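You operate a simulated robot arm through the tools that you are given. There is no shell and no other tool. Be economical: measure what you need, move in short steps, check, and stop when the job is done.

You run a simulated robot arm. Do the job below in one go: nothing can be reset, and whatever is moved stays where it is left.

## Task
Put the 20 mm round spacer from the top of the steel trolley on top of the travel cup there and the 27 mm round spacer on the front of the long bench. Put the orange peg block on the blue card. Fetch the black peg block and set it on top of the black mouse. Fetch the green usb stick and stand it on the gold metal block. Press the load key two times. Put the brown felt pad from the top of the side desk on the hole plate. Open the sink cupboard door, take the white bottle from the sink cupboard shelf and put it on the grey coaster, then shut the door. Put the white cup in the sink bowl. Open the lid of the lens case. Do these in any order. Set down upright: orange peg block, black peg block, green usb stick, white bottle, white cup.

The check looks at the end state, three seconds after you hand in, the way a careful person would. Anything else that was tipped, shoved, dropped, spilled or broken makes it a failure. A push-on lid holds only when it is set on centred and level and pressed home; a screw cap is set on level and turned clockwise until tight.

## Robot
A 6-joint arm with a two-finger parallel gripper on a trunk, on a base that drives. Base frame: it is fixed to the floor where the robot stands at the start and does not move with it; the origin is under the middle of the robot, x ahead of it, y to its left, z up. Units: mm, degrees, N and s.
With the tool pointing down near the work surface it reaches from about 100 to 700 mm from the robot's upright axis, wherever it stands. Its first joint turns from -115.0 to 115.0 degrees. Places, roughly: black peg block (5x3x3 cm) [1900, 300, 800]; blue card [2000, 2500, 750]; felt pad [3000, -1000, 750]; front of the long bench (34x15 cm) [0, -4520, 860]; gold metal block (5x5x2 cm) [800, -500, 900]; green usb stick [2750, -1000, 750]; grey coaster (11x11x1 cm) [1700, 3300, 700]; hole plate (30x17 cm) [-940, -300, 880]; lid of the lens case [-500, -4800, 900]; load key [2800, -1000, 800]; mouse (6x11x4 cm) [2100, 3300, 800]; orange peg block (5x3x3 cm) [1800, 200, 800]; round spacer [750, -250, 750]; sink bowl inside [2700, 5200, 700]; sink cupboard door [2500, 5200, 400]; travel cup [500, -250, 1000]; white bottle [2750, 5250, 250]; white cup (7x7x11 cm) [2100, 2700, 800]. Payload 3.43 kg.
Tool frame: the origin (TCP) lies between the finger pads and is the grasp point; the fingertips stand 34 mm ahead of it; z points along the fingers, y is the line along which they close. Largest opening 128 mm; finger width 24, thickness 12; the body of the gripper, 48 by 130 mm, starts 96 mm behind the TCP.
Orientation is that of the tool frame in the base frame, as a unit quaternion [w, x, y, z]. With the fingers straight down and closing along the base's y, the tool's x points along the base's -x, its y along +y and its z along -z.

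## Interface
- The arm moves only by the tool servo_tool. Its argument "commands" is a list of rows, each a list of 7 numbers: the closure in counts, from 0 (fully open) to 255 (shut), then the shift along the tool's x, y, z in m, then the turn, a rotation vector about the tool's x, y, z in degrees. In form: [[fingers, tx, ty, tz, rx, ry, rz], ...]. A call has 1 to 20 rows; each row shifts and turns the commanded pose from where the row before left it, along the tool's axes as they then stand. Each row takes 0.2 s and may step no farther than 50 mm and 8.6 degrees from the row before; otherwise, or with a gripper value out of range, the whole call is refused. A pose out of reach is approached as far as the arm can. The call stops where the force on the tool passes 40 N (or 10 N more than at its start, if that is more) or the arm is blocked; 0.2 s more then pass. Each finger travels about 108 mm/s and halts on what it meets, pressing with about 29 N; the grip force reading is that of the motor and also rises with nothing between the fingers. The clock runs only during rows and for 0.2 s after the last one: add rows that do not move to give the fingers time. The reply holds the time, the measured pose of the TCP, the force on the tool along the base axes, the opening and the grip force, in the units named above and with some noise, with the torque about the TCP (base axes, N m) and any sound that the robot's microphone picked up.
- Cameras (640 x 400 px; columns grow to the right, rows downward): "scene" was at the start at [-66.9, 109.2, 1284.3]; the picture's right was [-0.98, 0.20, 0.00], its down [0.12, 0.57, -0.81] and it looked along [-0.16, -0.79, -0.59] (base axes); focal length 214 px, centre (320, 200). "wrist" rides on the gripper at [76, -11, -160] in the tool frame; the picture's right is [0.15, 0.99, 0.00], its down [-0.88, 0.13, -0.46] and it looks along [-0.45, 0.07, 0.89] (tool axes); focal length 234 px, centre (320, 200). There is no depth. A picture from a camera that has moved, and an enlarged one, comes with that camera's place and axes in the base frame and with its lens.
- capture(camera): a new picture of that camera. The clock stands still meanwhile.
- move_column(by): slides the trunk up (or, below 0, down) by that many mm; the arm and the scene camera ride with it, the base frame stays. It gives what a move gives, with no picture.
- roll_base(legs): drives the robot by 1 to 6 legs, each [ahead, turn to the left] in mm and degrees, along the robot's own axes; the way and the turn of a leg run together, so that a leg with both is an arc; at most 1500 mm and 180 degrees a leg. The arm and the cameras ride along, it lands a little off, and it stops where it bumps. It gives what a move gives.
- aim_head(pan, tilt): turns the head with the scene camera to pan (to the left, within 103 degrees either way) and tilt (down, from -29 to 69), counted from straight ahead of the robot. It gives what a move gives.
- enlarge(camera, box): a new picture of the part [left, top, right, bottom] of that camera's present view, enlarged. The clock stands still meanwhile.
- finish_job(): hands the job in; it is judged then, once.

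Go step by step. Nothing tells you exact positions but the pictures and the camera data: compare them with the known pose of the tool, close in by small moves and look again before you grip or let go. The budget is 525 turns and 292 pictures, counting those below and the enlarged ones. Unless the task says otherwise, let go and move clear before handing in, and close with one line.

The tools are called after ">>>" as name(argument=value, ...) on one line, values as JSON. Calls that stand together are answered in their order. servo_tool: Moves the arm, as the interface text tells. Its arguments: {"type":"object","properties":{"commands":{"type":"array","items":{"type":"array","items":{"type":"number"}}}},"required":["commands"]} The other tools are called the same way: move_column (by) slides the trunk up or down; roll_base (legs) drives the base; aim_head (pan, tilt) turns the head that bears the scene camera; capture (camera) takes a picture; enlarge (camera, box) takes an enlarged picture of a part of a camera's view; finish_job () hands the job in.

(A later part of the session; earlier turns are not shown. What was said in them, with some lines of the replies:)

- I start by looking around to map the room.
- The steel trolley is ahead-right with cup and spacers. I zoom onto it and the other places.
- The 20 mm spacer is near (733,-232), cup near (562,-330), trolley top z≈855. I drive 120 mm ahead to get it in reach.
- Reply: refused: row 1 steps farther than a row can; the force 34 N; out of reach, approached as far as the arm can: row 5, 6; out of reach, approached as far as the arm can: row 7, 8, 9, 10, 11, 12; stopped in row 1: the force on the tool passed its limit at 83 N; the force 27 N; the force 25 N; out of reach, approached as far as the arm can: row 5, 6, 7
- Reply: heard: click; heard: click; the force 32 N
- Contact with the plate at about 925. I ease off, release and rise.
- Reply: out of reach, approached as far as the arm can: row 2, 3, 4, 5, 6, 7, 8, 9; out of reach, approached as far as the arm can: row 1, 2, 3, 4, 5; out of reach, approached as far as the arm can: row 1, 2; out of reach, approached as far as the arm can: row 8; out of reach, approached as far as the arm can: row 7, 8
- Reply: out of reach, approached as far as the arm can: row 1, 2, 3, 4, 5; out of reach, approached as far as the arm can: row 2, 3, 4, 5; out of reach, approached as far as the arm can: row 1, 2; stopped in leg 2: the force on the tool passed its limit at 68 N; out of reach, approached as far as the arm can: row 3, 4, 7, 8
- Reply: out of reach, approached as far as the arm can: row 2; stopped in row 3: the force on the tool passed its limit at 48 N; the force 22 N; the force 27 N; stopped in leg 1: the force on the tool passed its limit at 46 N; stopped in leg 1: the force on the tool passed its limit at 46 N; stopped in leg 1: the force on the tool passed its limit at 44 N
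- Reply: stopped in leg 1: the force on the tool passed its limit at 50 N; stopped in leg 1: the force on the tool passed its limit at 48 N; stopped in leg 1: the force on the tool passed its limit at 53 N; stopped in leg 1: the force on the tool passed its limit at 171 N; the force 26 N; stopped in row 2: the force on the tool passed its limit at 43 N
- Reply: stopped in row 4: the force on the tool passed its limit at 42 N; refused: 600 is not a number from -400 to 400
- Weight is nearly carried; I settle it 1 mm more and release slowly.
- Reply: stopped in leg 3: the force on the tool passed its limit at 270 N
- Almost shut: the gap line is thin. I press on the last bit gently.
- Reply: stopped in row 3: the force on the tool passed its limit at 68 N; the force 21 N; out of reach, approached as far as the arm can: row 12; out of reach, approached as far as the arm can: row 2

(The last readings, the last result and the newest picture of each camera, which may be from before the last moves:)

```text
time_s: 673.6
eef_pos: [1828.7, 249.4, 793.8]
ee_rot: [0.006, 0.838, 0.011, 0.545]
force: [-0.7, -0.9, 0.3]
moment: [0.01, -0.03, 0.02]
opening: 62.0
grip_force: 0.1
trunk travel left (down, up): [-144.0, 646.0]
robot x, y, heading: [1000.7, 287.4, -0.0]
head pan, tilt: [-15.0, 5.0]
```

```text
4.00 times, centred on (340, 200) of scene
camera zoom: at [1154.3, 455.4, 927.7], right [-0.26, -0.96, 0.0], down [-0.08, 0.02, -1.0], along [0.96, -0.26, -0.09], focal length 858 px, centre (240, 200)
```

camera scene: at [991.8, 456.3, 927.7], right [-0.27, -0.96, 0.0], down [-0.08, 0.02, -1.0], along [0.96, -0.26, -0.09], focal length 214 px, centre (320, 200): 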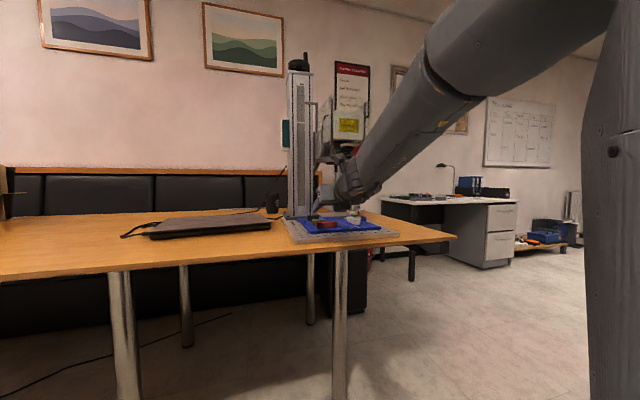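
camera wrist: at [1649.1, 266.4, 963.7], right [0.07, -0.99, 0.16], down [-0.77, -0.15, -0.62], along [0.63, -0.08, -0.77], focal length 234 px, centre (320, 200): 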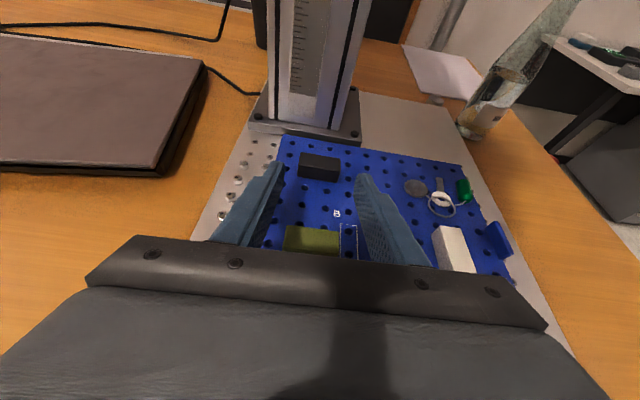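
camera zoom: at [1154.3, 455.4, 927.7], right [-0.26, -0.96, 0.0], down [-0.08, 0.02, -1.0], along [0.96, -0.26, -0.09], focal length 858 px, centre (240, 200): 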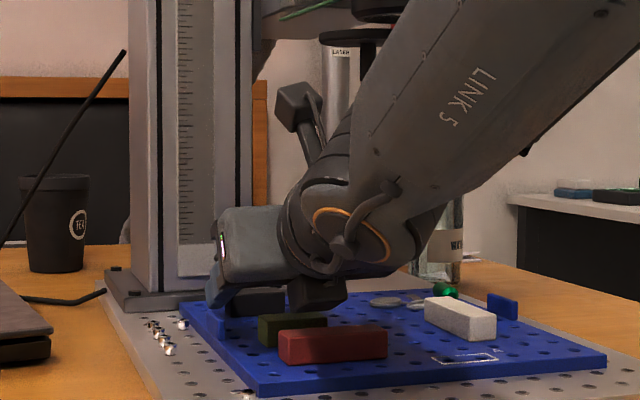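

>>> servo_tool(commands=[[145, 0, 0, 0, 0, 0, 0], [160, 0, 0, 0, 0, 0, 0], [185, 0, 0, 0, 0, 0, 0], [205, 0, 0, 0, 0, 0, 0], [205, 0, 0, 0, 0, 0, 0]])

>>> servo_tool(commands=[[210, 0.0073, 0, -0.0032, 0, 0, 0], [210, 0.0073, 0, -0.0032, 0, 0, 0], [210, 0.0055, 0, -0.0024, 0, 0, 0], [210, 0, 0, 0, 0, 0, 0]])

>>> enlarge(camera="scene", box=[280, 150, 400, 250])

```text
time_s: 674.8
eef_pos: [1827.2, 250.8, 793.8]
ee_rot: [0.006, 0.838, 0.011, 0.546]
force: [-0.1, 2.0, 0.1]
moment: [0.1, 0.02, 0.05]
opening: 46.6
grip_force: 28.8
trunk travel left (down, up): [-144.0, 646.0]
robot x, y, heading: [1000.9, 283.7, -0.2]
head pan, tilt: [-15.0, 5.0]
```

```text
time_s: 675.8
eef_pos: [1828.5, 251.7, 816.2]
ee_rot: [0.006, 0.838, 0.011, 0.546]
force: [0.3, -0.4, -0.9]
moment: [0.04, 0.01, 0.03]
opening: 46.5
grip_force: 29.0
trunk travel left (down, up): [-144.0, 646.0]
robot x, y, heading: [1000.5, 286.4, -0.4]
head pan, tilt: [-15.0, 5.0]
```

```text
4.00 times, centred on (340, 200) of scene
camera zoom: at [1154.4, 455.4, 927.7], right [-0.26, -0.96, 0.0], down [-0.08, 0.02, -1.0], along [0.96, -0.26, -0.09], focal length 858 px, centre (240, 200)
```

zoom: 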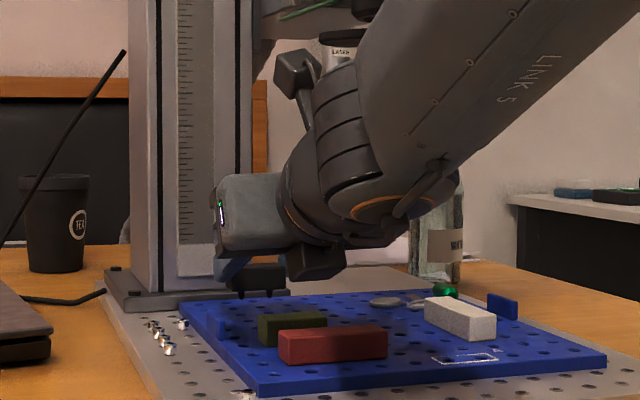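

>>> servo_tool(commands=[[210, 0.0082, 0, -0.0036, 0, 0, 0], [210, 0.0082, 0, -0.0036, 0, 0, 0], [210, 0.004, 0, -0.0018, 0, 0, 0], [210, 0, 0, 0, 0, 0, 0]])

>>> enlarge(camera="scene", box=[280, 120, 400, 250])

```text
time_s: 676.8
eef_pos: [1828.4, 252.5, 838.5]
ee_rot: [0.007, 0.838, 0.01, 0.546]
force: [0.2, 0.7, -0.2]
moment: [-0.03, -0.02, -0.03]
opening: 46.5
grip_force: 29.1
trunk travel left (down, up): [-144.0, 646.0]
robot x, y, heading: [997.7, 282.4, -0.6]
head pan, tilt: [-15.0, 5.0]
```

```text
3.08 times, centred on (340, 185) of scene
camera zoom: at [1154.3, 455.4, 927.7], right [-0.26, -0.96, 0.0], down [-0.08, 0.02, -1.0], along [0.96, -0.26, -0.09], focal length 660 px, centre (258, 246)
```

zoom: 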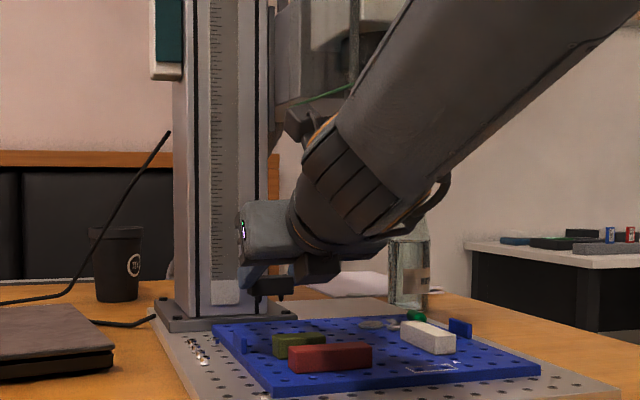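

>>> roll_base(legs=[[-400, 0]])

>>> move_column(by=150)

>>> roll_base(legs=[[-400, 0], [0, 90.5], [1280, 0], [1270, 0], [0, -90]])

```text
time_s: 679.3
eef_pos: [1423.6, 249.7, 838.8]
ee_rot: [0.009, 0.838, 0.008, 0.546]
force: [0.2, -0.7, -1.3]
moment: [-0.02, 0.02, 0.02]
opening: 46.6
grip_force: 29.5
trunk travel left (down, up): [-144.0, 646.0]
robot x, y, heading: [596.5, 290.4, -0.6]
head pan, tilt: [-15.0, 5.0]
```

```text
time_s: 681.1
eef_pos: [1424.7, 248.4, 988.6]
ee_rot: [0.008, 0.838, 0.008, 0.546]
force: [0.3, 0.1, 0.1]
moment: [-0.01, -0.03, -0.03]
opening: 46.6
grip_force: 29.0
trunk travel left (down, up): [-294.0, 496.0]
robot x, y, heading: [594.3, 290.0, -0.6]
head pan, tilt: [-15.0, 5.0]
```

```text
time_s: 703.1
eef_pos: [1036.8, 2845.3, 988.2]
ee_rot: [-0.009, 0.837, 0.034, 0.546]
force: [-0.2, -0.2, 0.3]
moment: [-0.03, -0.02, 0.01]
opening: 46.5
grip_force: 28.4
trunk travel left (down, up): [-294.0, 496.0]
robot x, y, heading: [209.6, 2833.4, 2.9]
head pan, tilt: [-15.0, 5.0]
```

>>> roll_base(legs=[[0, -2.9], [1100, 0], [0, 35]])

>>> capture(camera="wrist")

>>> aim_head(pan=10, tilt=15)

>>> capture(camera="scene")

```text
time_s: 710.8
eef_pos: [2013.1, 3281.8, 988.9]
ee_rot: [-0.16, 0.795, 0.266, 0.522]
force: [-0.4, 0.0, 0.3]
moment: [0.03, -0.01, -0.02]
opening: 46.6
grip_force: 28.6
trunk travel left (down, up): [-294.0, 496.0]
robot x, y, heading: [1317.1, 2830.8, 35.2]
head pan, tilt: [-15.0, 5.0]
```

```text
64 pictures are left
camera wrist: at [1911.5, 3226.2, 1124.0], right [0.63, -0.76, 0.16], down [-0.54, -0.57, -0.62], along [0.56, 0.3, -0.77], focal length 234 px, centre (320, 200)
```

wrist: 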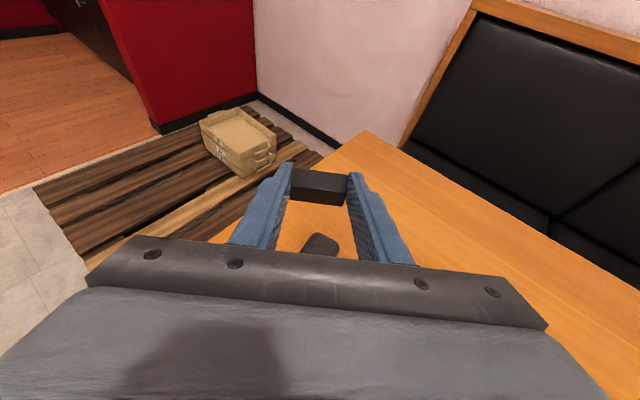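

```text
time_s: 711.7
eef_pos: [2013.2, 3282.3, 988.3]
ee_rot: [-0.159, 0.795, 0.264, 0.523]
force: [0.8, 0.6, -0.5]
moment: [0.01, -0.04, 0.02]
opening: 46.8
grip_force: 28.9
trunk travel left (down, up): [-294.0, 496.0]
robot x, y, heading: [1322.6, 2833.2, 35.0]
head pan, tilt: [10.0, 15.0]
```

```text
63 pictures are left
camera scene: at [1290.3, 3068.4, 1061.5], right [0.71, -0.71, 0.0], down [-0.18, -0.18, -0.97], along [0.68, 0.68, -0.26], focal length 214 px, centre (320, 200)
```

scene: 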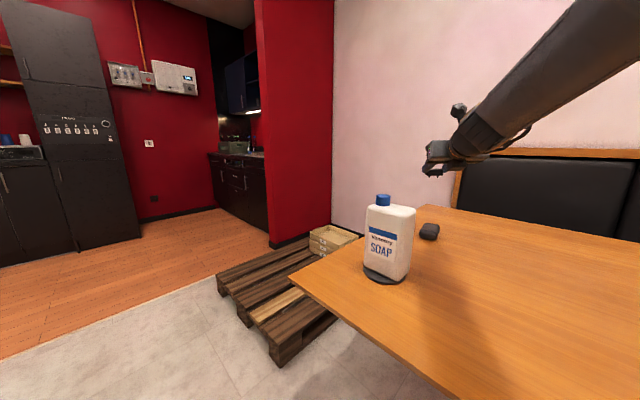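

>>> roll_base(legs=[[-120, 0]])

>>> capture(camera="wrist")

>>> enlarge(camera="scene", box=[340, 120, 500, 300])

```text
time_s: 713.0
eef_pos: [1914.3, 3214.0, 989.0]
ee_rot: [-0.16, 0.795, 0.265, 0.522]
force: [0.0, -0.2, 0.3]
moment: [-0.01, 0.0, 0.0]
opening: 46.6
grip_force: 28.6
trunk travel left (down, up): [-294.0, 496.0]
robot x, y, heading: [1224.0, 2761.5, 35.1]
head pan, tilt: [10.0, 15.0]
```

```text
62 pictures are left
camera wrist: at [1813.5, 3157.9, 1124.0], right [0.63, -0.76, 0.16], down [-0.54, -0.57, -0.62], along [0.56, 0.3, -0.77], focal length 234 px, centre (320, 200)
```

wrist: 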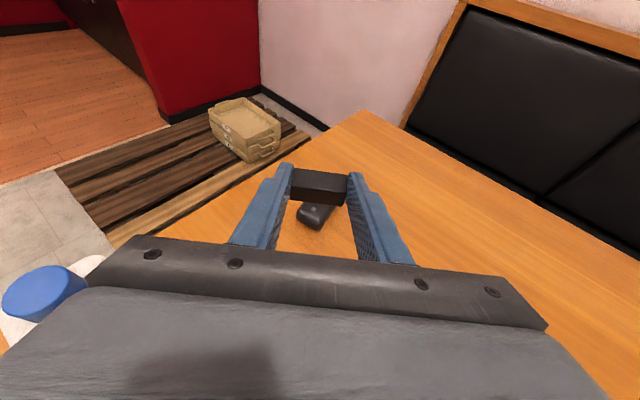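

```text
2.22 times, centred on (420, 210) of scene
camera zoom: at [1192.3, 2999.7, 1061.5], right [0.71, -0.7, 0.0], down [-0.18, -0.18, -0.97], along [0.68, 0.69, -0.26], focal length 477 px, centre (98, 178)
```

zoom: 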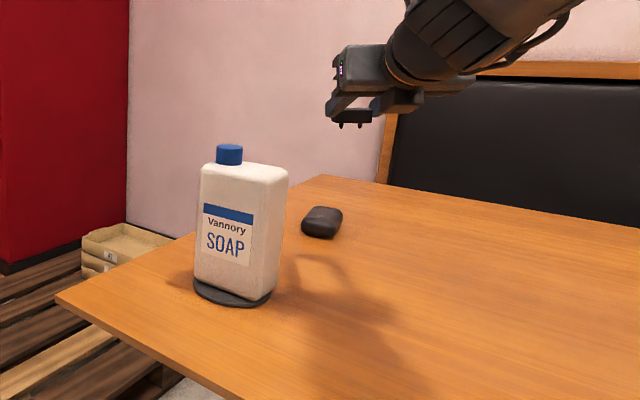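

>>> enlarge(camera="scene", box=[390, 190, 450, 240])

>>> enlarge(camera="wrist", box=[260, 150, 380, 250])

```text
8.00 times, centred on (420, 215) of scene
camera zoom: at [1192.3, 2999.7, 1061.5], right [0.71, -0.7, 0.0], down [-0.18, -0.18, -0.97], along [0.68, 0.69, -0.26], focal length 1716 px, centre (-480, 80)
```

zoom: 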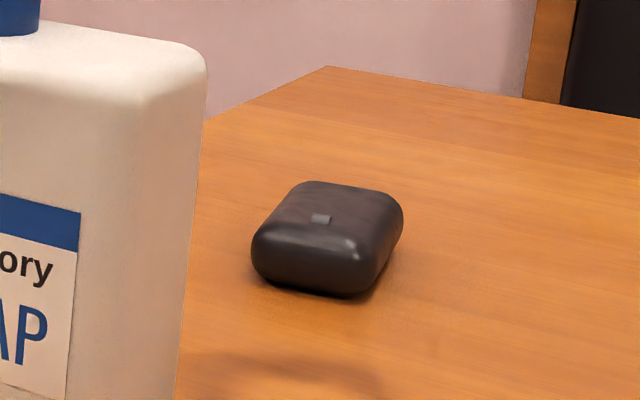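

```text
4.00 times, centred on (320, 200) of wrist
camera zoom: at [1813.5, 3157.9, 1124.0], right [0.63, -0.76, 0.16], down [-0.54, -0.57, -0.62], along [0.56, 0.3, -0.77], focal length 937 px, centre (320, 200)
```

zoom: 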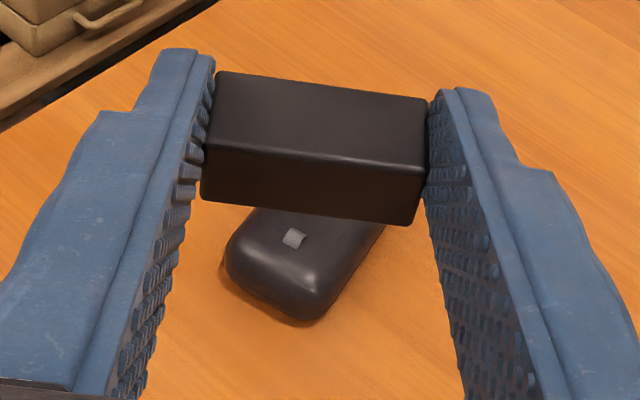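

>>> servo_tool(commands=[[210, 0, 0.015, 0, 0, 0, 0], [210, 0, 0, 0, 0, 0, 0]])

>>> roll_base(legs=[[128, 0]])

>>> move_column(by=-110)

>>> capture(camera="wrist")

>>> enlarge(camera="scene", box=[390, 130, 490, 220])

```text
time_s: 713.6
eef_pos: [1923.4, 3201.6, 988.7]
ee_rot: [-0.161, 0.794, 0.267, 0.521]
force: [1.1, -0.3, 0.6]
moment: [0.04, 0.02, 0.0]
opening: 46.7
grip_force: 29.1
trunk travel left (down, up): [-294.0, 496.0]
robot x, y, heading: [1217.5, 2757.4, 35.3]
head pan, tilt: [10.0, 15.0]
```

```text
time_s: 714.8
eef_pos: [2028.9, 3278.1, 988.7]
ee_rot: [-0.16, 0.795, 0.266, 0.521]
force: [-0.5, -0.1, -0.1]
moment: [0.0, -0.02, 0.01]
opening: 46.5
grip_force: 28.7
trunk travel left (down, up): [-294.0, 496.0]
robot x, y, heading: [1329.0, 2839.4, 35.5]
head pan, tilt: [10.0, 15.0]
```

```text
time_s: 716.3
eef_pos: [2028.4, 3277.9, 878.2]
ee_rot: [-0.16, 0.795, 0.266, 0.522]
force: [0.7, 0.6, -0.1]
moment: [0.01, -0.01, 0.0]
opening: 46.9
grip_force: 28.8
trunk travel left (down, up): [-184.0, 606.0]
robot x, y, heading: [1327.6, 2832.6, 35.2]
head pan, tilt: [10.0, 15.0]
```

```text
58 pictures are left
camera wrist: at [1927.2, 3220.9, 1014.1], right [0.63, -0.76, 0.16], down [-0.54, -0.57, -0.62], along [0.56, 0.31, -0.77], focal length 234 px, centre (320, 200)
```

wrist: 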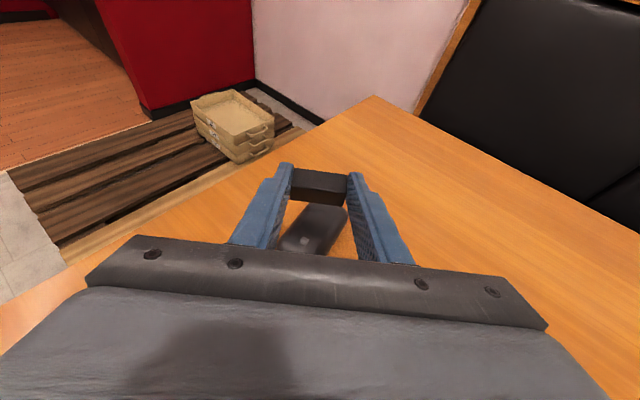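

```text
4.44 times, centred on (440, 175) of scene
camera zoom: at [1322.4, 3091.8, 951.5], right [0.71, -0.7, 0.0], down [-0.18, -0.18, -0.97], along [0.68, 0.69, -0.26], focal length 953 px, centre (-213, 311)
```

zoom: 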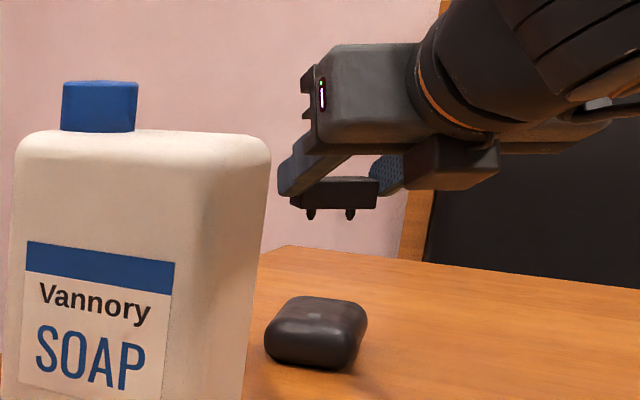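

>>> servo_tool(commands=[[210, -0.0228, -0.002, 0.0101, 0, 0, 0], [210, -0.0228, -0.001, 0.0101, 0, 0, 0], [210, 0, 0, 0, 0, 0, 0]])

>>> enlarge(camera="scene", box=[400, 150, 480, 220])

>>> enlarge(camera="wrist", box=[240, 140, 400, 260])

```text
time_s: 717.1
eef_pos: [2026.9, 3278.6, 828.6]
ee_rot: [-0.161, 0.795, 0.266, 0.521]
force: [0.2, 0.4, -0.8]
moment: [0.01, 0.01, -0.01]
opening: 46.8
grip_force: 28.9
trunk travel left (down, up): [-184.0, 606.0]
robot x, y, heading: [1323.9, 2835.4, 35.3]
head pan, tilt: [10.0, 15.0]
```

```text
5.71 times, centred on (440, 185) of scene
camera zoom: at [1322.4, 3091.8, 951.5], right [0.71, -0.7, 0.0], down [-0.18, -0.18, -0.97], along [0.68, 0.69, -0.26], focal length 1226 px, centre (-366, 286)
```

zoom: 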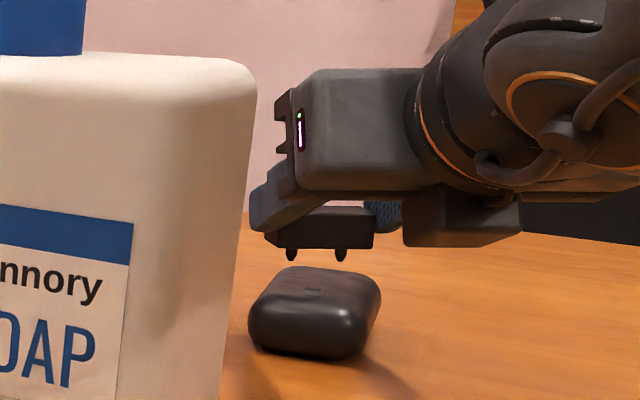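

```text
3.33 times, centred on (320, 200) of wrist
camera zoom: at [1925.8, 3222.4, 963.2], right [0.63, -0.76, 0.16], down [-0.54, -0.57, -0.62], along [0.56, 0.31, -0.77], focal length 781 px, centre (320, 200)
```

zoom: 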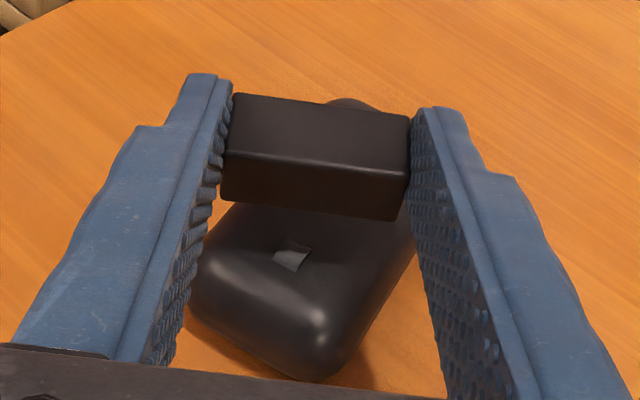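

>>> servo_tool(commands=[[210, -0.0082, 0, 0.0036, 0, 0, 0], [210, -0.0027, 0, 0.0012, 0, 0, 0], [210, 0, 0, 0, 0, 0, 0]])

>>> enlarge(camera="scene", box=[400, 150, 480, 220])

```text
time_s: 717.9
eef_pos: [2026.8, 3278.6, 816.9]
ee_rot: [-0.161, 0.794, 0.267, 0.522]
force: [-0.5, -0.2, 0.1]
moment: [-0.03, 0.0, 0.0]
opening: 46.7
grip_force: 29.0
trunk travel left (down, up): [-184.0, 606.0]
robot x, y, heading: [1321.9, 2835.3, 35.4]
head pan, tilt: [10.0, 15.0]
```

```text
5.71 times, centred on (440, 185) of scene
camera zoom: at [1322.4, 3091.8, 951.5], right [0.71, -0.7, 0.0], down [-0.18, -0.18, -0.97], along [0.68, 0.69, -0.26], focal length 1226 px, centre (-366, 286)
```

zoom: 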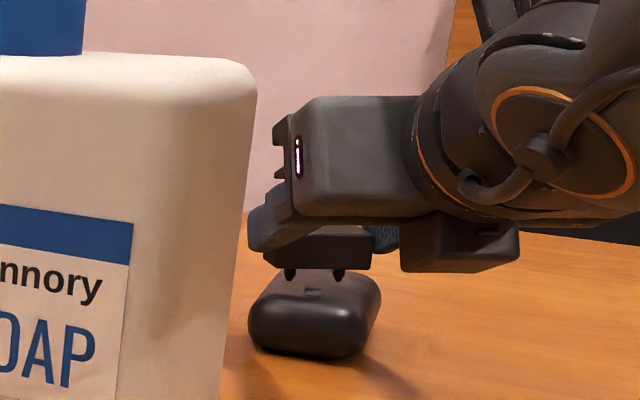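

>>> servo_tool(commands=[[210, -0.0018, 0, 0.0008, 0, 0, 0], [210, -0.0018, 0, 0.0008, 0, 0, 0], [210, 0, 0, 0, 0, 0, 0]])

```text
time_s: 718.7
eef_pos: [2028.1, 3277.5, 812.7]
ee_rot: [-0.161, 0.794, 0.266, 0.522]
force: [-0.4, -0.4, -0.6]
moment: [0.02, 0.0, -0.03]
opening: 46.6
grip_force: 29.2
trunk travel left (down, up): [-184.0, 606.0]
robot x, y, heading: [1325.4, 2833.8, 35.3]
head pan, tilt: [10.0, 15.0]
```

>>> servo_tool(commands=[[210, -0.0018, 0, 0.0008, 0, 0, 0], [210, -0.0018, 0, 0.0008, 0, 0, 0], [210, 0, 0, 0, 0, 0, 0]])

```text
time_s: 719.5
eef_pos: [2028.6, 3279.2, 811.2]
ee_rot: [-0.161, 0.793, 0.266, 0.524]
force: [1.7, 0.7, 16.6]
moment: [0.37, -0.24, -0.01]
opening: 46.5
grip_force: 28.8
trunk travel left (down, up): [-184.0, 606.0]
robot x, y, heading: [1324.5, 2832.5, 35.3]
head pan, tilt: [10.0, 15.0]
```

>>> servo_tool(commands=[[210, 0.0014, 0, -0.0006, 0, 0, 0], [210, 0, 0, 0, 0, 0, 0]])

>>> enlarge(camera="scene", box=[410, 170, 470, 215])

```text
time_s: 720.1
eef_pos: [2027.7, 3278.0, 810.9]
ee_rot: [-0.16, 0.794, 0.266, 0.523]
force: [2.8, 0.7, 16.7]
moment: [0.44, -0.3, -0.06]
opening: 46.4
grip_force: 28.8
trunk travel left (down, up): [-184.0, 606.0]
robot x, y, heading: [1327.6, 2833.5, 35.0]
head pan, tilt: [10.0, 15.0]
```

```text
8.89 times, centred on (440, 192) of scene
camera zoom: at [1322.1, 3091.5, 951.6], right [0.71, -0.7, 0.0], down [-0.18, -0.18, -0.97], along [0.68, 0.69, -0.26], focal length 1906 px, centre (-747, 267)
```

zoom: 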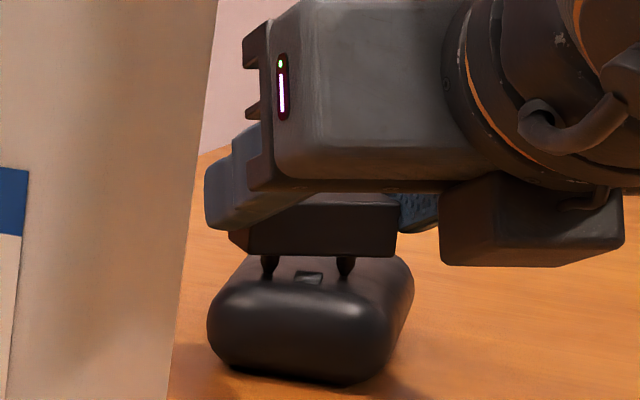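

>>> servo_tool(commands=[[210, 0.0046, 0, -0.002, 0, 0, 0], [210, 0.0049, 0, 0.0109, 0, 0, 0], [210, 0, 0, 0, 0, 0, 0]])

>>> servo_tool(commands=[[210, -0.0027, 0, 0.0012, 0, 0, 0], [210, 0, 0, 0, 0, 0, 0]])

>>> enlarge(camera="scene", box=[410, 170, 470, 215])

```text
time_s: 720.9
eef_pos: [2036.2, 3284.8, 815.2]
ee_rot: [-0.159, 0.795, 0.267, 0.521]
force: [-1.4, -0.4, 0.5]
moment: [-0.02, 0.01, 0.01]
opening: 46.5
grip_force: 29.2
trunk travel left (down, up): [-184.0, 606.0]
robot x, y, heading: [1330.9, 2834.5, 35.0]
head pan, tilt: [10.0, 15.0]
```

```text
time_s: 721.5
eef_pos: [2037.4, 3284.7, 812.4]
ee_rot: [-0.161, 0.794, 0.268, 0.521]
force: [0.8, 0.1, 0.5]
moment: [0.04, 0.02, 0.0]
opening: 46.6
grip_force: 28.6
trunk travel left (down, up): [-184.0, 606.0]
robot x, y, heading: [1329.0, 2832.6, 35.2]
head pan, tilt: [10.0, 15.0]
```

```text
8.89 times, centred on (440, 192) of scene
camera zoom: at [1322.4, 3091.8, 951.5], right [0.71, -0.7, 0.0], down [-0.18, -0.18, -0.97], along [0.68, 0.69, -0.26], focal length 1906 px, centre (-747, 267)
```

zoom: 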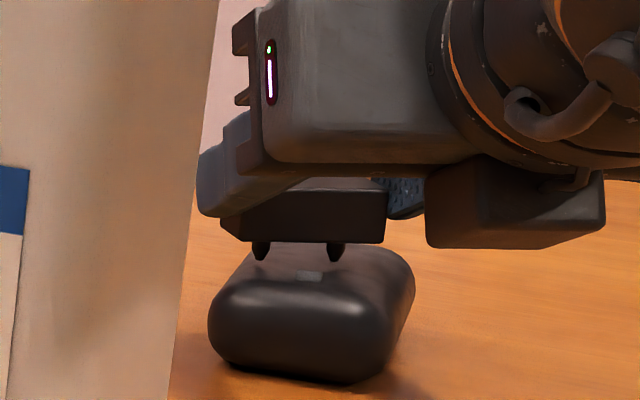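

>>> servo_tool(commands=[[210, 0, 0.009, 0, 0, 0, 0], [210, -0.0018, 0, 0.0008, 0, 0, 0], [210, 0, 0, 0, 0, 0, 0]])

>>> enlarge(camera="scene", box=[410, 170, 470, 215])

>>> enlarge(camera="wrist", box=[240, 140, 400, 260])

```text
time_s: 722.3
eef_pos: [2042.6, 3279.7, 810.6]
ee_rot: [-0.161, 0.794, 0.267, 0.522]
force: [-0.5, -0.4, 4.9]
moment: [0.17, -0.07, -0.01]
opening: 46.7
grip_force: 28.8
trunk travel left (down, up): [-184.0, 606.0]
robot x, y, heading: [1325.2, 2834.4, 35.2]
head pan, tilt: [10.0, 15.0]
```

```text
8.89 times, centred on (440, 192) of scene
camera zoom: at [1322.2, 3091.7, 951.5], right [0.71, -0.7, 0.0], down [-0.18, -0.18, -0.97], along [0.68, 0.69, -0.26], focal length 1906 px, centre (-747, 267)
```

zoom: 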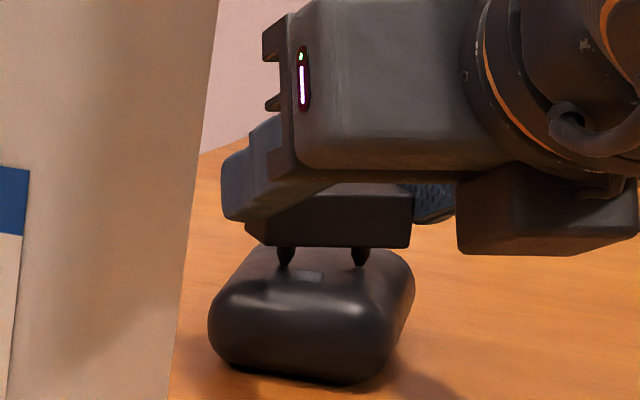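

```text
3.33 times, centred on (320, 200) of wrist
camera zoom: at [1941.5, 3221.8, 946.6], right [0.63, -0.76, 0.16], down [-0.54, -0.57, -0.62], along [0.56, 0.31, -0.77], focal length 781 px, centre (320, 200)
```

zoom: 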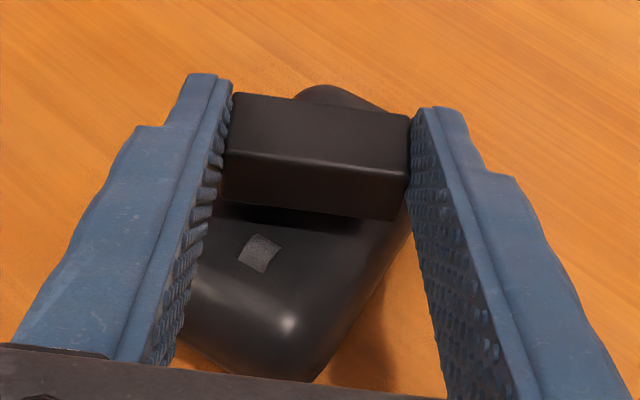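

>>> servo_tool(commands=[[210, -0.0005, 0, 0.0002, 0, 0, 0], [163, 0, 0, 0, 0, 0, 0], [160, 0, 0, 0, 0, 0, 0], [157, 0, 0, 0, 0, 0, 0], [153, 0, 0, 0, 0, 0, 0], [148, 0, 0, 0, 0, 0, 0], [142, 0, 0, 0, 0, 0, 0], [135, 0, 0, 0, 0, 0, 0], [135, 0, 0, 0, 0, 0, 0]])

>>> enlarge(camera="scene", box=[410, 170, 470, 215])

>>> enlarge(camera="wrist", box=[240, 140, 400, 260])

```text
time_s: 724.3
eef_pos: [2042.6, 3278.9, 811.5]
ee_rot: [-0.161, 0.794, 0.267, 0.522]
force: [-0.3, -0.9, 0.4]
moment: [-0.04, 0.01, 0.0]
opening: 60.6
grip_force: 0.0
trunk travel left (down, up): [-184.0, 606.0]
robot x, y, heading: [1328.2, 2838.4, 35.4]
head pan, tilt: [10.0, 15.0]
```

```text
8.89 times, centred on (440, 192) of scene
camera zoom: at [1322.4, 3091.8, 951.5], right [0.71, -0.7, 0.0], down [-0.18, -0.18, -0.97], along [0.68, 0.69, -0.26], focal length 1906 px, centre (-747, 267)
```

zoom: 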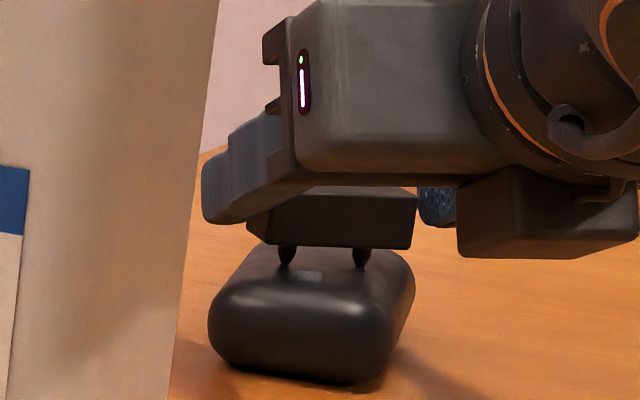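

```text
3.33 times, centred on (320, 200) of wrist
camera zoom: at [1941.9, 3221.8, 945.6], right [0.63, -0.76, 0.16], down [-0.54, -0.57, -0.62], along [0.56, 0.31, -0.77], focal length 781 px, centre (320, 200)
```

zoom: 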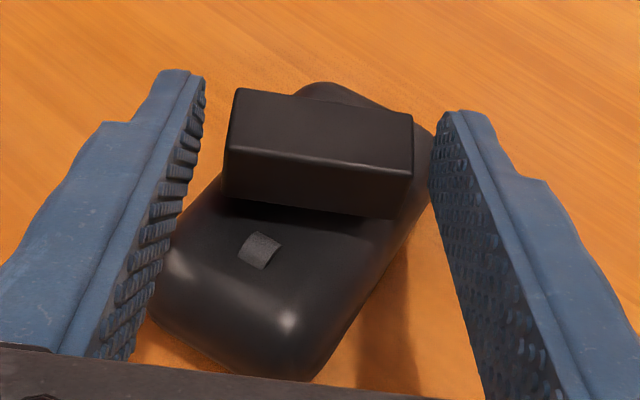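

>>> servo_tool(commands=[[135, 0.002, 0, -0.015, 0, 0, 0], [135, 0.002, 0, -0.02, 0, 0, 0], [135, 0.005, 0, -0.03, 0, 0, 0], [135, 0.01, 0, -0.03, 0, 0, 0], [135, 0.02, 0, -0.02, 0, 0, 0]])

>>> roll_base(legs=[[-150, 0]])

>>> enlarge(camera="scene", box=[340, 130, 500, 260])

```text
time_s: 725.5
eef_pos: [1968.3, 3228.6, 891.1]
ee_rot: [-0.16, 0.795, 0.266, 0.521]
force: [-1.0, 0.2, 0.1]
moment: [0.03, 0.0, -0.02]
opening: 60.3
grip_force: 0.1
trunk travel left (down, up): [-184.0, 606.0]
robot x, y, heading: [1327.2, 2834.4, 35.0]
head pan, tilt: [10.0, 15.0]
```

```text
time_s: 726.8
eef_pos: [1846.3, 3139.4, 891.1]
ee_rot: [-0.16, 0.795, 0.266, 0.521]
force: [-0.8, 1.3, -0.1]
moment: [-0.03, 0.0, 0.0]
opening: 60.2
grip_force: 0.1
trunk travel left (down, up): [-184.0, 606.0]
robot x, y, heading: [1202.7, 2743.1, 35.1]
head pan, tilt: [10.0, 15.0]
```

```text
3.08 times, centred on (420, 195) of scene
camera zoom: at [1199.5, 3004.6, 951.5], right [0.71, -0.71, 0.0], down [-0.18, -0.18, -0.97], along [0.68, 0.68, -0.26], focal length 660 px, centre (12, 215)
```

zoom: 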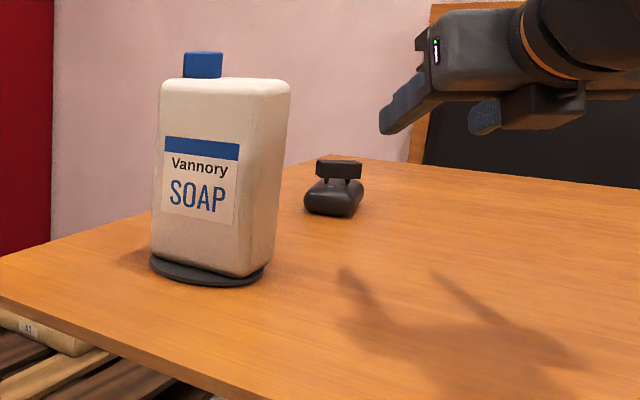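

>>> roll_base(legs=[[-350, 0]])

>>> aim_head(pan=-30, tilt=10)

>>> capture(camera="scene")

```text
time_s: 729.1
eef_pos: [1562.0, 2938.4, 890.8]
ee_rot: [-0.159, 0.795, 0.264, 0.522]
force: [0.4, -0.3, -0.2]
moment: [-0.03, -0.01, -0.02]
opening: 60.7
grip_force: 0.0
trunk travel left (down, up): [-184.0, 606.0]
robot x, y, heading: [919.6, 2551.7, 35.1]
head pan, tilt: [10.0, 15.0]
```

```text
time_s: 730.2
eef_pos: [1561.3, 2938.2, 891.4]
ee_rot: [-0.159, 0.795, 0.265, 0.522]
force: [0.2, -0.7, 0.1]
moment: [0.0, -0.01, 0.01]
opening: 60.1
grip_force: 0.0
trunk travel left (down, up): [-184.0, 606.0]
robot x, y, heading: [916.3, 2547.0, 34.9]
head pan, tilt: [-30.0, 10.0]
```

```text
46 pictures are left
camera scene: at [941.7, 2746.8, 959.6], right [0.09, -1.0, 0.0], down [-0.17, -0.02, -0.98], along [0.98, 0.09, -0.17], focal length 214 px, centre (320, 200)
```

scene: 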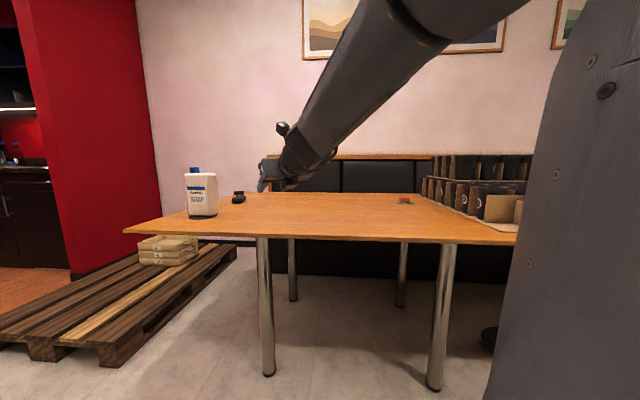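

>>> roll_base(legs=[[-200, 0], [0, -80]])

>>> aim_head(pan=-40, tilt=8)

>>> enlarge(camera="scene", box=[240, 150, 400, 250])

```text
time_s: 735.1
eef_pos: [1264.3, 1878.4, 890.4]
ee_rot: [0.208, 0.783, -0.3, 0.504]
force: [-1.2, -0.2, 0.5]
moment: [0.03, -0.01, -0.02]
opening: 60.3
grip_force: 0.1
trunk travel left (down, up): [-184.0, 606.0]
robot x, y, heading: [756.1, 2433.3, -43.8]
head pan, tilt: [-30.0, 10.0]
```

```text
time_s: 735.9
eef_pos: [1263.4, 1877.1, 890.9]
ee_rot: [0.208, 0.782, -0.3, 0.504]
force: [-0.6, -0.6, 0.6]
moment: [-0.01, 0.0, 0.02]
opening: 60.3
grip_force: 0.0
trunk travel left (down, up): [-184.0, 606.0]
robot x, y, heading: [757.3, 2435.0, -44.0]
head pan, tilt: [-40.0, 8.0]
```

```text
4.00 times, centred on (320, 200) of scene
camera zoom: at [937.6, 2444.2, 962.9], right [-0.99, -0.11, 0.0], down [-0.02, 0.14, -0.99], along [0.11, -0.98, -0.14], focal length 858 px, centre (320, 200)
```

zoom: 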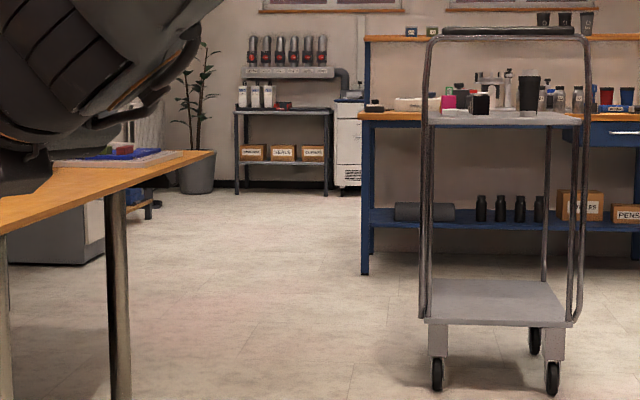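

>>> enlarge(camera="scene", box=[340, 155, 390, 190])

```text
11.43 times, centred on (365, 172) of scene
camera zoom: at [937.6, 2444.2, 962.9], right [-0.99, -0.11, 0.0], down [-0.02, 0.14, -0.99], along [0.11, -0.98, -0.14], focal length 2451 px, centre (-194, 514)
```

zoom: 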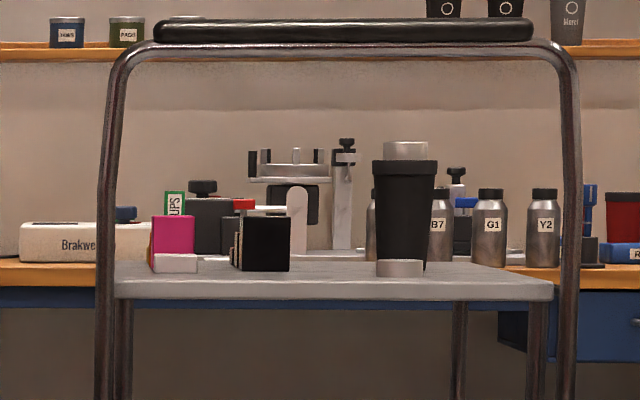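

The USB stick still stands on the gold block and the spacer is still on the cup. Everything is in place and the gripper is clear, so I hand in.

>>> finish_job()

```text
The job is handed in.
```

I finished all the tasks and handed the job in; the gripper is empty and clear of everything. On the way the hand bumped the sink tap once and the tall black cabinet once. A look afterwards showed nothing knocked over.
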